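You operate a simulated robot arm through the tools that you are given. There is no shell and no other tool. Be economical: measure what you need, move in short steps, check, and stop when the job is done.

You are at the controls of a simulated robot arm. One attempt, no reset.

TASK
Put the cream module on the wooden bench.

Only the result counts: the job must be done as asked and must still hold three seconds after the hand-in. Knocking over, shifting, dropping, spilling or breaking anything else fails it.

THE ROBOT
A 6-joint arm with a two-finger parallel gripper, fixed in place. Base frame: the origin is at the foot of the arm, x ahead of it, y to its left, z up. Readings come in mm, rad, newtons and seconds.
Its first joint turns from -1.152 to 1.152 rad. Payload 2.9 kg.
The tool frame sits at the grasp point between the pads (the TCP): z along the fingers, y along the line on which they close. The tips reach 30 mm beyond it. Largest opening 110 mm; finger width 20, thickness 10; the body of the gripper, 48 by 112 mm, starts 55 mm behind the TCP.
Orientation is that of the tool frame in the base frame, as [roll, pitch, yaw] about the fixed x, y, z axes, in that order (R = Rz(yaw) Ry(pitch) Rx(roll)). With the fingers straight down and closing along the base's y, the tool's x points along the base's -x, its y along +y and its z along -z.

THE INTERFACE
- The arm moves only by the tool play_rows. Its argument "commands" is a list of rows, each an object (a shift or turn left out is 0, a gripper value left out holds the last) with "xyz": the shift along the tool's x, y, z in units of 40 mm (1.0 is 40 mm), a list of three; "spin": the turn about the tool's z in units of 6 degrees (1.0 is 6 degrees); "hand": the closure, from 0 (fully open) to 1 (shut). In form: [{"xyz": [dx, dy, dz], "spin": spin, "hand": hand}, ...]. A call has 1 to 10 rows; each row shifts and turns the commanded pose from where the row before left it, along the tool's axes as they then stand. A call with a number of a shift or a turn outside -1 to 1 is refused whole. A row lasts 0.2 s, in which the tool goes at most 50 mm and 0.15 rad; a call with a longer step from one row to the next is refused whole, and so is a gripper value outside its range. A pose out of reach is approached as far as the arm can. The call stops where the force on the tool passes 40 N (or 10 N more than at its start, if that is more) or the arm is blocked; 0.2 s more then pass. Each finger travels about 108 mm/s and halts on what it meets, pressing with about 23 N; the grip force reading is that of the motor and also rises with nothing between the fingers. The clock runs only during rows and for 0.2 s after the last one: add rows that do not move to give the fingers time. It gives the time, the measured TCP pose, the force on the tool (base axes), the opening and the grip force at its end, in the units of the frame above (readings bear some noise).
- Cameras (640 x 400 px; columns grow to the right, rows downward): "scene" is fixed at [95.5, 439.4, 1382.4]; the picture's right is [-0.66, -0.76, 0.00], its down [-0.46, 0.40, -0.80] and it looks along [0.60, -0.52, -0.60] (base axes); focal length 289 px, centre (320, 200). "wrist" rides on the gripper at [72, 17, -103] in the tool frame; the picture's right is [-0.23, 0.97, 0.00], its down [-0.76, -0.18, -0.62] and it looks along [-0.61, -0.14, 0.78] (tool axes); focal length 222 px, centre (320, 200). There is no depth. A picture from a camera that has moved, and an enlarged one, comes with that camera's place and axes in the base frame and with its lens. The place of the scene camera against the robot may be out by one fixed shift of up to 12 mm in any direction.
- grab_frame(camera): a new picture of that camera. No time passes.
- inspect(camera, box): a new picture of the part [left, top, right, bottom] of that camera's present view, enlarged. No time passes.
- finish_job(): hands the job in; it is judged then, once.

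Work in short steps. Places have to be worked out from the pictures, the camera data and where the tool is seen: move nearer, look again, correct. Check each grasp and each placing, and mend what went wrong. You have 90 turns and 36 pictures in all, those below and enlarged ones among them. Open the gripper and draw the arm clear of the work before you hand the job in, unless the task says otherwise; then end with one line.

The tools are called after "Request:" as a command line: name --argument value ..., lists and objects as JSON in quotes. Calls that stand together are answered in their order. play_rows: Moves the arm, as the interface text tells. Its arguments: {"type":"object","properties":{"commands":{"type":"array","items":{"type":"object","properties":{"xyz":{"type":"array","items":{"type":"number"}},"spin":{"type":"number"},"hand":{"type":"number"}}}}},"required":["commands"]} The other tools are called the same way: grab_frame (camera) takes a picture; inspect (camera, box) takes an enlarged picture of a part of a camera's view; finish_job () hands the job in.

At the start:

```text
time: 0.0
position: [507.2, 107.0, 1128.9]
tool_rot: [3.142, 0.0, -3.141]
ft_force: [0.2, 0.3, 0.0]
grip_width: 109.9
grasp_force: 0.1
```

scene: 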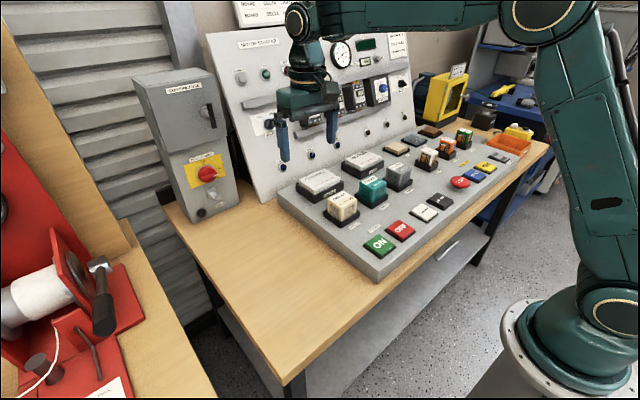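
wrist: 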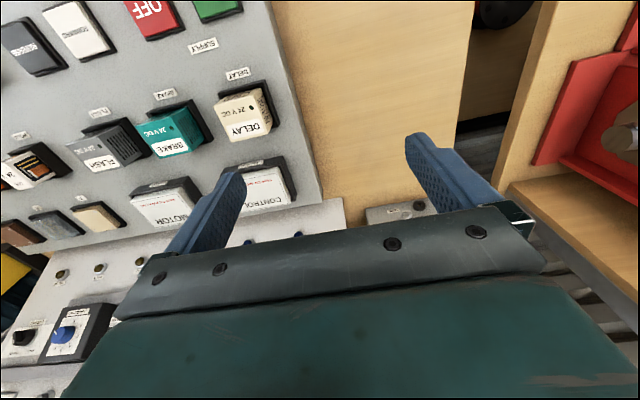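

The cream module looks like the "DELAY" block, roughly at (515, -5, ~900). I'll take enlarged views from both cameras.

Request:
inspect --camera "scene" --box '[270, 130, 430, 290]'

Request:
inspect --camera "wrist" --box '[140, 50, 340, 210]'

```text
2.50 times, centred on (350, 210) of scene
camera zoom: at [95.5, 439.4, 1382.4], right [-0.66, -0.76, 0.0], down [-0.46, 0.4, -0.8], along [0.6, -0.52, -0.6], focal length 723 px, centre (245, 175)
```

zoom: 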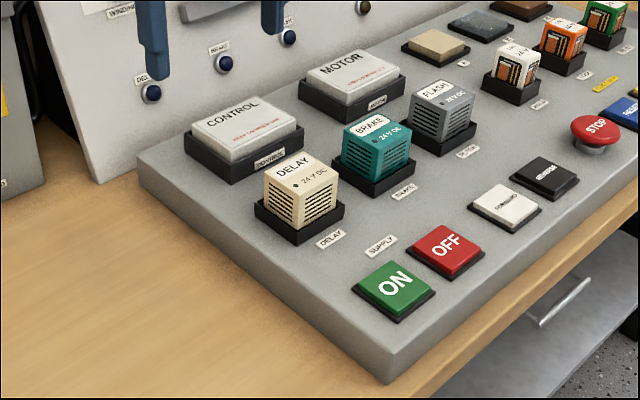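

```text
2.50 times, centred on (240, 130) of wrist
camera zoom: at [434.1, 124.5, 1232.2], right [0.23, 0.97, 0.0], down [0.76, -0.18, 0.62], along [0.61, -0.14, -0.78], focal length 555 px, centre (520, 375)
```

zoom: 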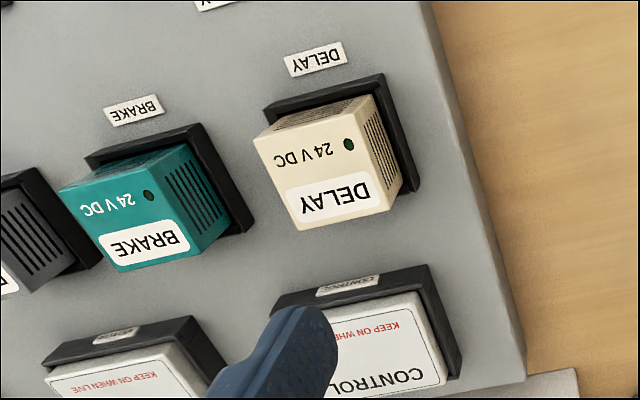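

The module is the cream DELAY block seated in a socket, aligned with the axes and with the BRAKE module close by on its -y side. I'll move above it at a safe height and look again.

Request:
play_rows --commands '[{"xyz": [0, -0.9, 0.5], "hand": 0.2}, {"xyz": [0, -0.9, 0.5]}, {"xyz": [0, -0.9, 0.5]}, {"xyz": [0, 0, 0.5]}, {"xyz": [0, 0, 0]}]'

Request:
grab_frame --camera "wrist"

Request:
inspect --camera "scene" --box '[270, 90, 430, 250]'

```text
time: 1.2
position: [505.6, -1.1, 1046.7]
tool_rot: [3.141, 0.0, -3.141]
ft_force: [-0.6, -0.4, -0.9]
grip_width: 88.1
grasp_force: 0.0
```

```text
31 pictures are left
camera wrist: at [433.8, 15.8, 1151.9], right [0.23, 0.97, 0.0], down [0.76, -0.18, 0.62], along [0.61, -0.14, -0.78], focal length 222 px, centre (320, 200)
```

wrist: 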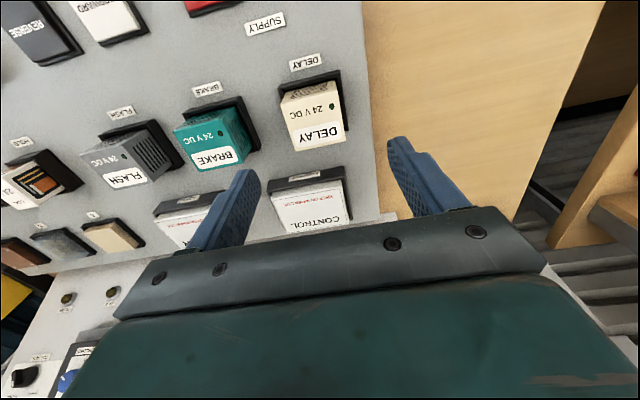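

```text
2.50 times, centred on (350, 170) of scene
camera zoom: at [95.5, 439.4, 1382.4], right [-0.66, -0.76, 0.0], down [-0.46, 0.4, -0.8], along [0.6, -0.52, -0.6], focal length 723 px, centre (245, 275)
```

zoom: 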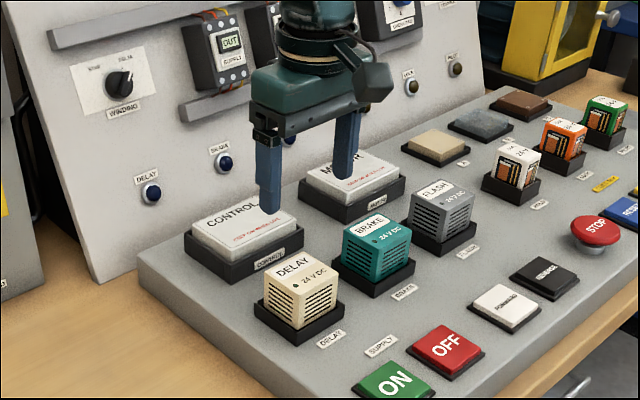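

Request:
inspect --camera "wrist" --box '[220, 50, 420, 170]'

```text
3.20 times, centred on (320, 110) of wrist
camera zoom: at [433.8, 15.8, 1151.9], right [0.23, 0.97, 0.0], down [0.76, -0.18, 0.62], along [0.61, -0.14, -0.78], focal length 711 px, centre (320, 488)
```

zoom: 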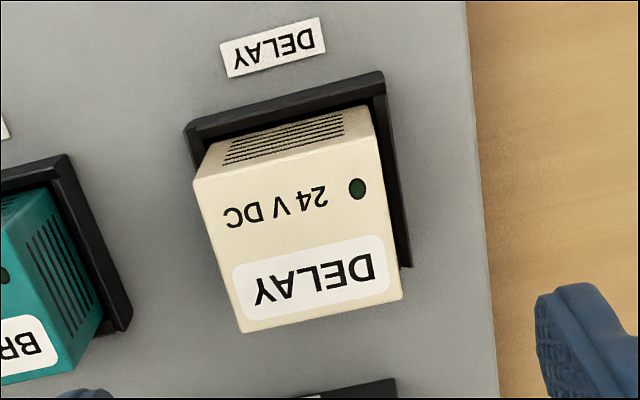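

Triangulating the two wrist views, the module's top is at z≈909, x 490–545 and y -39 to 22, so its centre is about (517, -8.5). I'll align to that and descend partway.

Request:
play_rows --commands '[{"xyz": [-0.29, -0.19, 0.5], "hand": 0.15}, {"xyz": [0, 0, 0.8]}, {"xyz": [0, 0, 0.8]}, {"xyz": [0, 0, 0.4]}, {"xyz": [0, 0, 0]}]'

Request:
grab_frame --camera "wrist"

Request:
inspect --camera "scene" --box '[290, 130, 410, 250]'

```text
time: 2.4
position: [518.3, -8.4, 948.2]
tool_rot: [3.14, 0.0, -3.14]
ft_force: [-0.4, 0.0, -0.3]
grip_width: 93.5
grasp_force: 0.1
```

```text
28 pictures are left
camera wrist: at [445.5, 9.0, 1051.6], right [0.23, 0.97, 0.0], down [0.76, -0.18, 0.62], along [0.61, -0.14, -0.78], focal length 222 px, centre (320, 200)
```

wrist: 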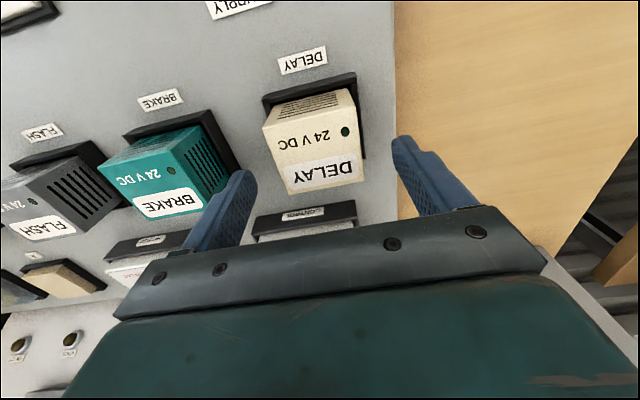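

```text
3.33 times, centred on (350, 190) of scene
camera zoom: at [95.5, 439.4, 1382.4], right [-0.66, -0.76, 0.0], down [-0.46, 0.4, -0.8], along [0.6, -0.52, -0.6], focal length 964 px, centre (220, 233)
```

zoom: 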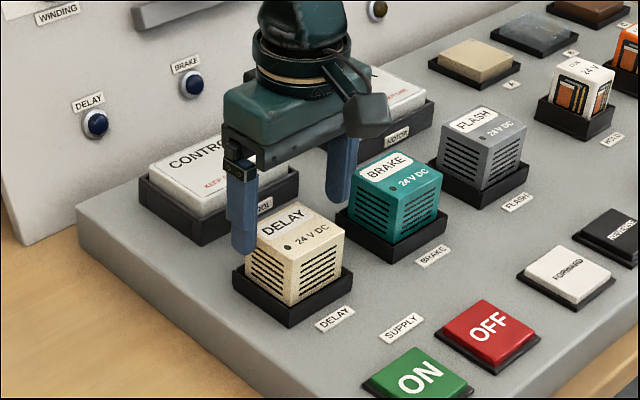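

Readings agree: centre about (517.5, -10), with the TCP well aligned. I'll go down until the tips are at z≈886, just above the socket rim.

Request:
play_rows --commands '[{"xyz": [0, -0.04, 0.4]}, {"xyz": [0, 0, 0.4]}, {"xyz": [0, 0, 0]}]'

Request:
inspect --camera "scene" --box '[290, 150, 390, 250]'

Request:
inspect --camera "wrist" --box '[200, 80, 460, 260]'

```text
time: 3.2
position: [519.4, -10.8, 916.1]
tool_rot: [-3.141, 0.002, 3.141]
ft_force: [-0.3, 0.2, 0.4]
grip_width: 93.5
grasp_force: 0.0
```

```text
4.00 times, centred on (340, 200) of scene
camera zoom: at [95.5, 439.4, 1382.4], right [-0.66, -0.76, 0.0], down [-0.46, 0.4, -0.8], along [0.6, -0.52, -0.6], focal length 1156 px, centre (240, 200)
```

zoom: 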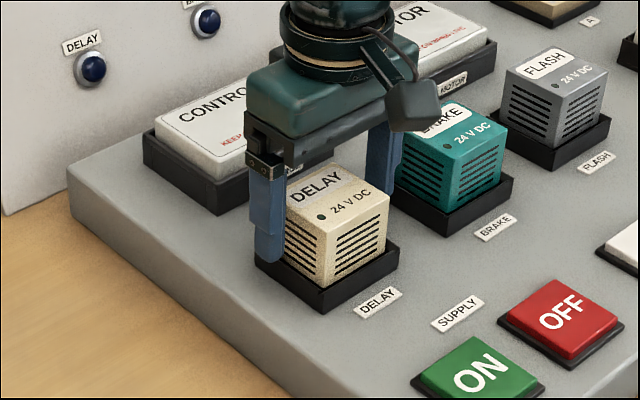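

```text
2.22 times, centred on (330, 170) of wrist
camera zoom: at [445.8, 7.2, 1020.0], right [0.23, 0.97, 0.0], down [0.76, -0.18, 0.62], along [0.61, -0.14, -0.78], focal length 494 px, centre (298, 267)
```

zoom: 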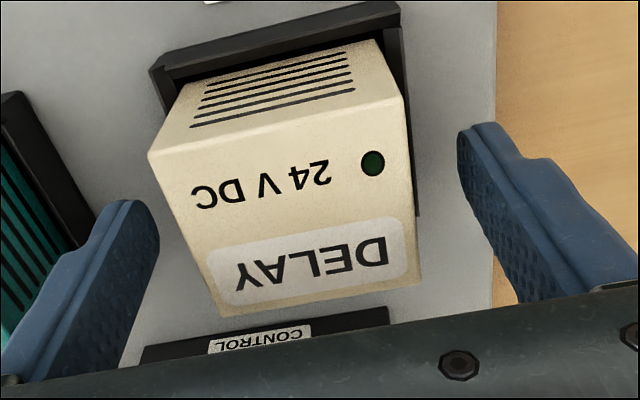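

The fingers straddle the module with clearance on both sides. Now I'll close the gripper.

Request:
play_rows --commands '[{"hand": 0.4}, {"hand": 0.7}, {"hand": 1.0}, {}, {}]'

```text
time: 4.4
position: [518.2, -11.6, 915.6]
tool_rot: [3.141, 0.001, -3.14]
ft_force: [-0.6, -0.3, -0.5]
grip_width: 59.9
grasp_force: 23.0
```

The fingers stopped at 59.9 mm with 23 N, so the grasp looks good. I'll lift straight up slowly.

Request:
play_rows --commands '[{"xyz": [0, 0, -0.25]}, {"xyz": [0, 0, -0.25]}, {"xyz": [0, 0, -0.5]}, {"xyz": [0, 0, -0.5]}, {}]'

Request:
grab_frame --camera "scene"

```text
time: 5.6
position: [519.3, -9.4, 976.6]
tool_rot: [-3.14, -0.001, -3.141]
ft_force: [-0.3, -0.6, -1.1]
grip_width: 59.6
grasp_force: 22.9
```

```text
24 pictures are left
```

scene: 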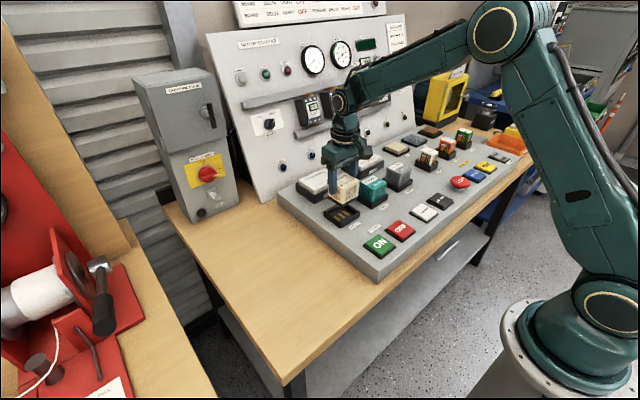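

The module is out of the socket. I'll raise it a bit more, then carry it over the free bench to about (470, 190).

Request:
play_rows --commands '[{"xyz": [0, 0, -0.8]}, {"xyz": [0, 0.7, 0]}, {"xyz": [0.2, 0.9, 0]}, {"xyz": [0.3, 0.9, 0]}, {"xyz": [0.3, 0.9, 0]}, {"xyz": [0.3, 0.9, 0]}, {"xyz": [0.1, 0.7, 0]}, {}, {}]'

Request:
inspect --camera "scene" --box '[190, 140, 390, 300]'

Request:
grab_frame --camera "wrist"

```text
time: 7.6
position: [470.3, 190.1, 1007.7]
tool_rot: [3.14, 0.0, -3.14]
ft_force: [0.2, -0.7, -2.4]
grip_width: 59.5
grasp_force: 23.5
```

```text
2.50 times, centred on (290, 220) of scene
camera zoom: at [95.5, 439.4, 1382.4], right [-0.66, -0.76, 0.0], down [-0.46, 0.4, -0.8], along [0.6, -0.52, -0.6], focal length 723 px, centre (395, 150)
```

zoom: 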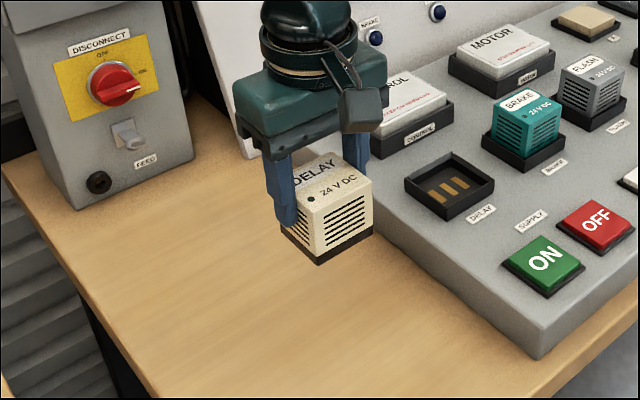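

```text
22 pictures are left
camera wrist: at [398.0, 207.3, 1111.9], right [0.23, 0.97, 0.0], down [0.76, -0.18, 0.62], along [0.61, -0.14, -0.78], focal length 222 px, centre (320, 200)
```

wrist: 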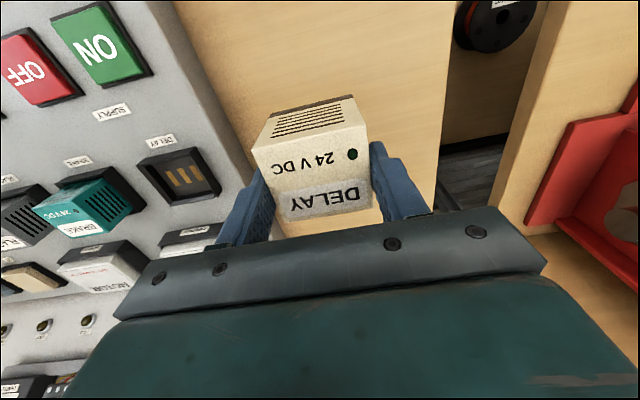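

The module hangs level and seems about 45–50 mm tall, so contact should come at a TCP height of about 900–908. I'll descend to about 920 and look.

Request:
play_rows --commands '[{"xyz": [0, 0, 0.7]}, {"xyz": [0, 0, 0.7]}, {"xyz": [0, 0, 0.5]}, {"xyz": [0, 0, 0.25]}, {}]'

Request:
inspect --camera "scene" --box '[240, 190, 360, 310]'

```text
time: 8.8
position: [470.4, 189.5, 922.1]
tool_rot: [3.141, 0.001, -3.141]
ft_force: [0.1, 0.1, -1.7]
grip_width: 59.9
grasp_force: 22.7
```

```text
3.33 times, centred on (300, 250) of scene
camera zoom: at [95.5, 439.4, 1382.4], right [-0.66, -0.76, 0.0], down [-0.46, 0.4, -0.8], along [0.6, -0.52, -0.6], focal length 964 px, centre (387, 33)
```

zoom: 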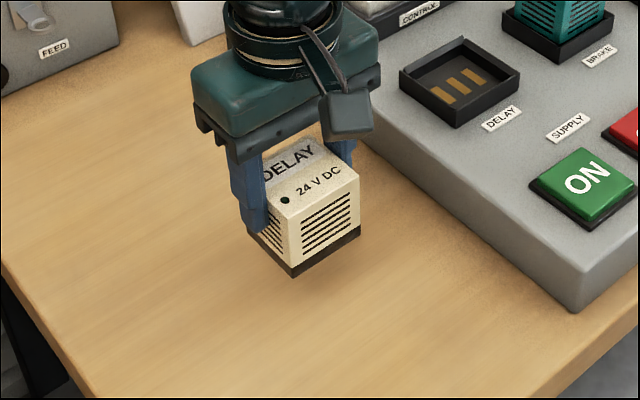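

It's close to the bench now, so I'll take small steps down and watch the force.

Request:
play_rows --commands '[{"xyz": [0, 0, 0.08]}, {"xyz": [0, 0, 0.08]}, {"xyz": [0, 0, 0.08]}, {"xyz": [0, 0, 0.08]}, {}]'

```text
time: 10.0
position: [470.4, 188.9, 909.1]
tool_rot: [-3.141, 0.0, -3.141]
ft_force: [0.4, 0.3, -1.7]
grip_width: 59.7
grasp_force: 22.9
```

No contact yet, so I'll keep going.

Request:
play_rows --commands '[{"xyz": [0, 0, 0.05]}, {"xyz": [0, 0, 0.05]}, {}]'

Request:
inspect --camera "scene" --box '[240, 190, 360, 310]'

```text
time: 10.8
position: [470.4, 190.2, 905.0]
tool_rot: [3.141, 0.001, 3.14]
ft_force: [0.1, -0.5, -2.2]
grip_width: 59.4
grasp_force: 22.9
```

```text
3.33 times, centred on (300, 250) of scene
camera zoom: at [95.5, 439.4, 1382.4], right [-0.66, -0.76, 0.0], down [-0.46, 0.4, -0.8], along [0.6, -0.52, -0.6], focal length 964 px, centre (387, 33)
```

zoom: 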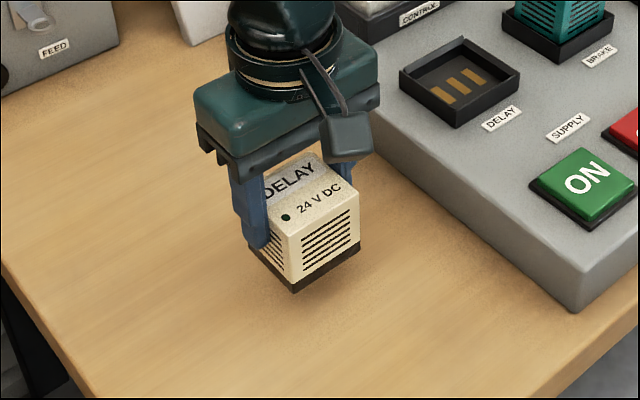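

Request:
play_rows --commands '[{"xyz": [0, 0, 0.05]}, {"xyz": [0, 0, 0.05]}, {}]'

```text
time: 11.6
position: [470.4, 189.7, 901.0]
tool_rot: [3.142, -0.001, 3.141]
ft_force: [-0.4, 0.2, -2.0]
grip_width: 59.8
grasp_force: 22.7
```

There is still no contact force. I'll take more small steps.

Request:
play_rows --commands '[{"xyz": [0, 0, 0.04]}, {"xyz": [0, 0, 0.04]}, {}]'

```text
time: 12.4
position: [470.9, 191.0, 898.0]
tool_rot: [-3.142, 0.002, -3.14]
ft_force: [0.0, -0.1, -0.4]
grip_width: 59.7
grasp_force: 22.9
```

Request:
play_rows --commands '[{"xyz": [0, 0, 0.03]}, {}]'

Request:
inspect --camera "scene" --box '[260, 210, 330, 280]'

```text
time: 13.0
position: [470.1, 188.7, 896.6]
tool_rot: [3.14, 0.001, 3.141]
ft_force: [-0.2, -0.1, -1.5]
grip_width: 59.9
grasp_force: 22.9
```

```text
5.71 times, centred on (295, 245) of scene
camera zoom: at [95.5, 439.4, 1382.4], right [-0.66, -0.76, 0.0], down [-0.46, 0.4, -0.8], along [0.6, -0.52, -0.6], focal length 1652 px, centre (463, -57)
```

zoom: 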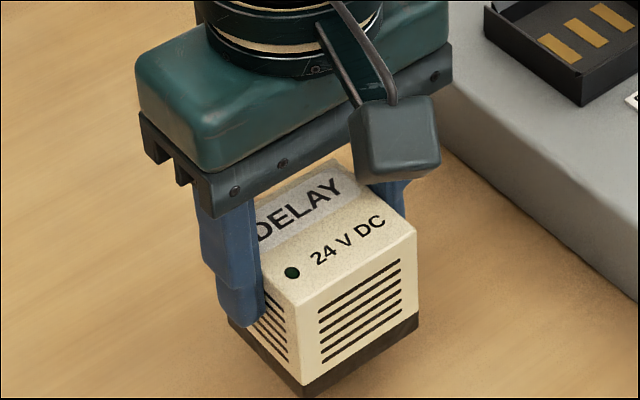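

The module's bottom corner works out at about z=854, so contact is near. I'll go on in 1 mm steps.

Request:
play_rows --commands '[{"xyz": [0, 0, 0.03]}, {"xyz": [0, 0, 0.02]}, {}]'

```text
time: 13.8
position: [470.7, 189.1, 895.1]
tool_rot: [3.141, 0.001, -3.141]
ft_force: [-0.2, 0.1, -2.1]
grip_width: 59.6
grasp_force: 22.6
```

Request:
play_rows --commands '[{"xyz": [0, 0, 0.04]}, {"xyz": [0, 0, 0.03]}, {}]'

```text
time: 14.6
position: [470.8, 190.4, 892.7]
tool_rot: [-3.14, 0.0, 3.14]
ft_force: [0.7, 0.1, -0.7]
grip_width: 59.7
grasp_force: 23.0
```

Request:
play_rows --commands '[{"xyz": [0, 0, 0.03]}, {"xyz": [0, 0, 0.03]}, {}]'

Request:
inspect --camera "scene" --box '[260, 225, 330, 295]'

```text
time: 15.4
position: [470.5, 189.0, 890.5]
tool_rot: [-3.141, 0.001, 3.141]
ft_force: [-0.4, -0.5, -1.3]
grip_width: 59.7
grasp_force: 23.3
```

```text
5.71 times, centred on (295, 260) of scene
camera zoom: at [95.5, 439.4, 1382.4], right [-0.66, -0.76, 0.0], down [-0.46, 0.4, -0.8], along [0.6, -0.52, -0.6], focal length 1652 px, centre (463, -143)
```

zoom: 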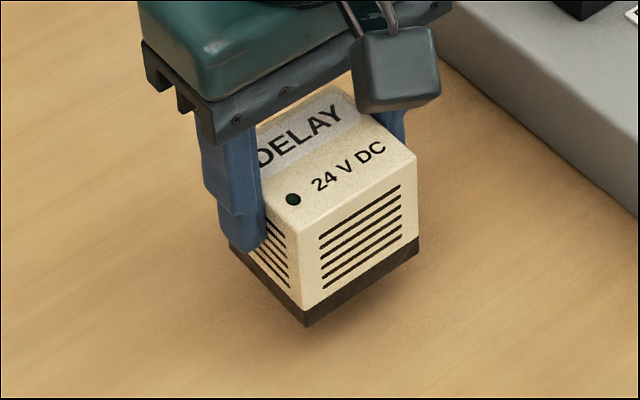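

The grip isn't slipping, and the shadow shows a small gap under the module. I'll continue down.

Request:
play_rows --commands '[{"xyz": [0, 0, 0.03]}, {"xyz": [0, 0, 0.03]}, {}]'

```text
time: 16.2
position: [470.4, 189.3, 887.2]
tool_rot: [-3.141, 0.0, 3.141]
ft_force: [0.0, -0.1, -0.5]
grip_width: 59.8
grasp_force: 23.0
```

Request:
play_rows --commands '[{"xyz": [0, 0, 0.03]}, {"xyz": [0, 0, 0.02]}, {}]'

Request:
inspect --camera "scene" --box '[260, 225, 330, 295]'

```text
time: 17.0
position: [470.6, 189.6, 885.7]
tool_rot: [-3.141, -0.001, 3.141]
ft_force: [1.5, 0.4, -1.3]
grip_width: 59.3
grasp_force: 23.1
```

```text
5.71 times, centred on (295, 260) of scene
camera zoom: at [95.5, 439.4, 1382.4], right [-0.66, -0.76, 0.0], down [-0.46, 0.4, -0.8], along [0.6, -0.52, -0.6], focal length 1652 px, centre (463, -143)
```

zoom: 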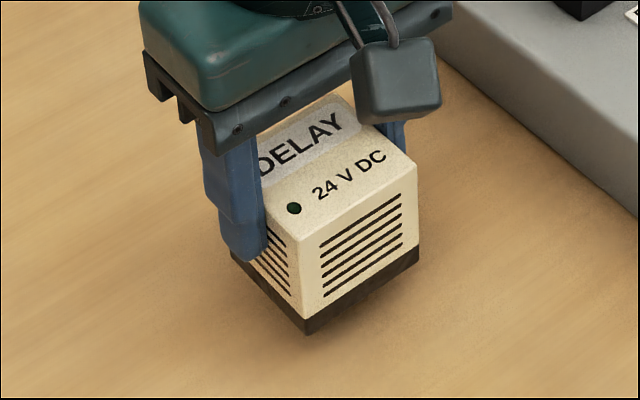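

Request:
play_rows --commands '[{"xyz": [0, 0, 0.03]}, {"xyz": [0, 0, 0.03]}, {}]'

```text
time: 17.8
position: [470.7, 189.5, 882.6]
tool_rot: [-3.141, 0.0, 3.141]
ft_force: [0.1, 0.1, -0.5]
grip_width: 59.7
grasp_force: 23.0
```

Request:
play_rows --commands '[{"xyz": [0, 0, 0.03]}, {"xyz": [0, 0, 0.03]}, {}]'

Request:
grab_frame --camera "wrist"

```text
time: 18.6
position: [469.7, 190.2, 880.6]
tool_rot: [3.141, 0.0, -3.141]
ft_force: [0.0, -0.1, -1.1]
grip_width: 59.5
grasp_force: 23.2
```

```text
16 pictures are left
camera wrist: at [397.5, 207.4, 984.2], right [0.23, 0.97, 0.0], down [0.76, -0.18, 0.62], along [0.61, -0.14, -0.78], focal length 222 px, centre (320, 200)
```

wrist: 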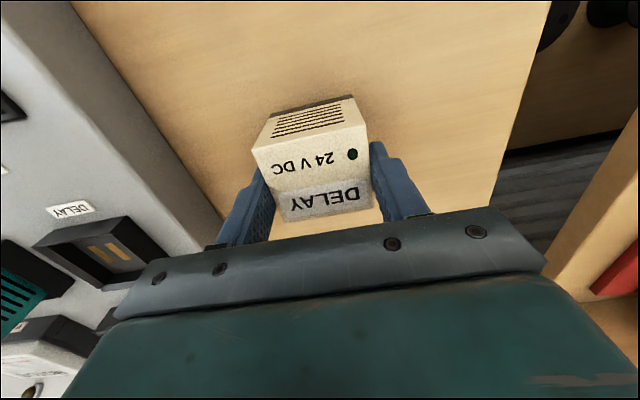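

The 854 figure is probably the console's top, with the bench about 35 mm lower at z≈820. That puts contact at a TCP height of about 865–875, so I'll continue in small steps.

Request:
play_rows --commands '[{"xyz": [0, 0, 0.03]}, {"xyz": [0, 0, 0.03]}, {"xyz": [0, 0, 0.03]}, {}]'

```text
time: 19.6
position: [470.2, 189.1, 877.1]
tool_rot: [-3.141, -0.001, 3.14]
ft_force: [-1.1, 0.2, -1.5]
grip_width: 59.6
grasp_force: 23.2
```

Request:
play_rows --commands '[{"xyz": [0, 0, 0.03]}, {"xyz": [0, 0, 0.03]}, {"xyz": [0, 0, 0.03]}, {}]'

Request:
inspect --camera "scene" --box '[260, 230, 330, 300]'

```text
time: 20.6
position: [470.4, 188.5, 872.0]
tool_rot: [3.141, 0.001, 3.14]
ft_force: [0.7, 0.9, -0.9]
grip_width: 59.9
grasp_force: 22.7
```

```text
5.71 times, centred on (295, 265) of scene
camera zoom: at [95.5, 439.4, 1382.4], right [-0.66, -0.76, 0.0], down [-0.46, 0.4, -0.8], along [0.6, -0.52, -0.6], focal length 1652 px, centre (463, -171)
```

zoom: 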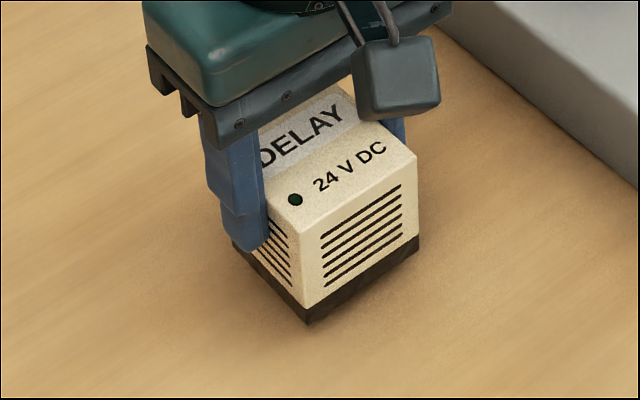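

The shadow is closing in under the module. I'll keep taking small steps.

Request:
play_rows --commands '[{"xyz": [0, 0, 0.03]}, {"xyz": [0, 0, 0.03]}, {}]'

```text
time: 21.4
position: [470.0, 190.5, 870.9]
tool_rot: [-3.141, 0.0, 3.141]
ft_force: [-0.4, -0.1, -1.2]
grip_width: 59.8
grasp_force: 23.4
```

Request:
play_rows --commands '[{"xyz": [0, 0, 0.03]}, {"xyz": [0, 0, 0.03]}, {}]'

```text
time: 22.2
position: [469.4, 189.0, 868.2]
tool_rot: [-3.141, 0.0, 3.141]
ft_force: [0.1, -0.8, -1.5]
grip_width: 59.6
grasp_force: 22.9
```

Request:
play_rows --commands '[{"xyz": [0, 0, 0.03]}, {"xyz": [0, 0, 0.03]}, {}]'

Request:
inspect --camera "scene" --box '[260, 230, 330, 300]'

```text
time: 23.0
position: [470.7, 190.8, 866.3]
tool_rot: [3.141, 0.001, 3.141]
ft_force: [0.1, 0.1, -1.3]
grip_width: 59.7
grasp_force: 23.2
```

```text
5.71 times, centred on (295, 265) of scene
camera zoom: at [95.5, 439.4, 1382.4], right [-0.66, -0.76, 0.0], down [-0.46, 0.4, -0.8], along [0.6, -0.52, -0.6], focal length 1652 px, centre (463, -171)
```

zoom: 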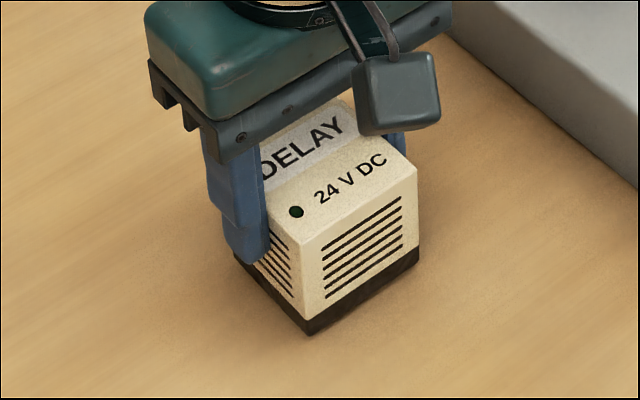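

There's still no contact force, though it looks very near. I'll continue.

Request:
play_rows --commands '[{"xyz": [0, 0, 0.03]}, {"xyz": [0, 0, 0.03]}, {}]'

```text
time: 23.8
position: [470.8, 188.6, 862.7]
tool_rot: [-3.141, -0.001, 3.141]
ft_force: [-0.3, -0.1, -1.8]
grip_width: 59.7
grasp_force: 22.9
```

Request:
play_rows --commands '[{"xyz": [0, 0, 0.03]}, {"xyz": [0, 0, 0.03]}, {}]'

```text
time: 24.6
position: [471.5, 189.7, 861.4]
tool_rot: [3.14, -0.001, -3.141]
ft_force: [-0.8, -0.8, 5.0]
grip_width: 59.8
grasp_force: 23.2
```

Force is now +5 N, so the module is on the bench. I'll release it gently.

Request:
play_rows --commands '[{"hand": 0.4}, {"hand": 0.25}, {"hand": 0.15}, {}, {}]'

Request:
inspect --camera "scene" --box '[240, 210, 350, 320]'

```text
time: 25.8
position: [470.9, 190.6, 861.6]
tool_rot: [3.141, 0.0, 3.139]
ft_force: [0.4, -0.4, 0.6]
grip_width: 93.3
grasp_force: 0.0
```

```text
3.64 times, centred on (295, 265) of scene
camera zoom: at [95.5, 439.4, 1382.4], right [-0.66, -0.76, 0.0], down [-0.46, 0.4, -0.8], along [0.6, -0.52, -0.6], focal length 1051 px, centre (411, -36)
```

zoom: 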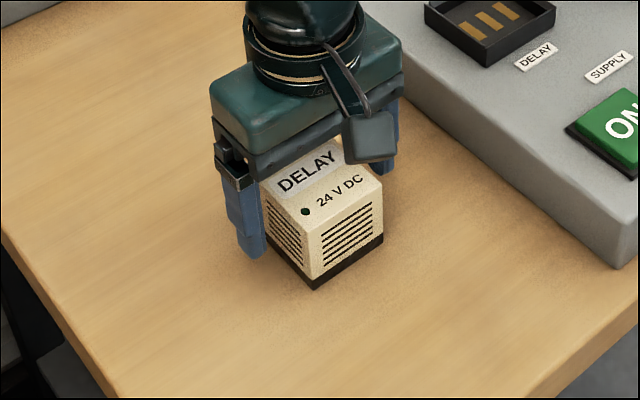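

The module is released and upright. I'll draw the arm straight up.

Request:
play_rows --commands '[{"xyz": [0, 0, -0.3]}, {"xyz": [0, 0, -0.8]}, {"xyz": [0, 0, -1]}, {"xyz": [0, 0, -1]}, {"xyz": [0, 0, -1]}, {"xyz": [0, 0, -0.8], "hand": 0}, {}]'

Request:
grab_frame --camera "scene"

```text
time: 27.4
position: [469.9, 189.1, 1057.2]
tool_rot: [3.141, 0.0, 3.141]
ft_force: [0.2, 0.3, 0.1]
grip_width: 110.0
grasp_force: 0.3
```

```text
12 pictures are left
```

scene: 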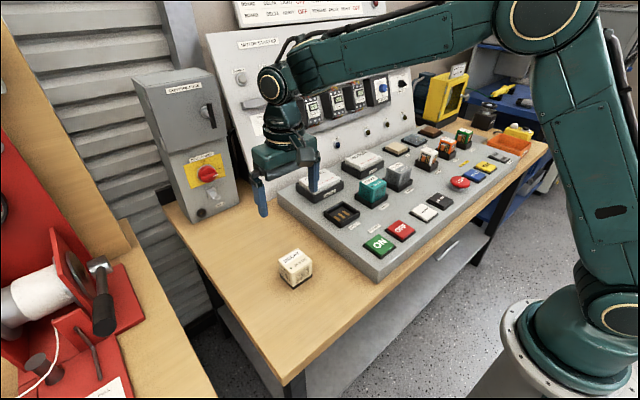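

The module stands on the bench, the arm is clear and nothing else has moved, so I'm handing in.

Request:
finish_job

```text
The job is handed in.
```

The cream DELAY module is standing upright on the wooden bench; the gripper is open and the arm is clear, and the last picture showed nothing else disturbed.
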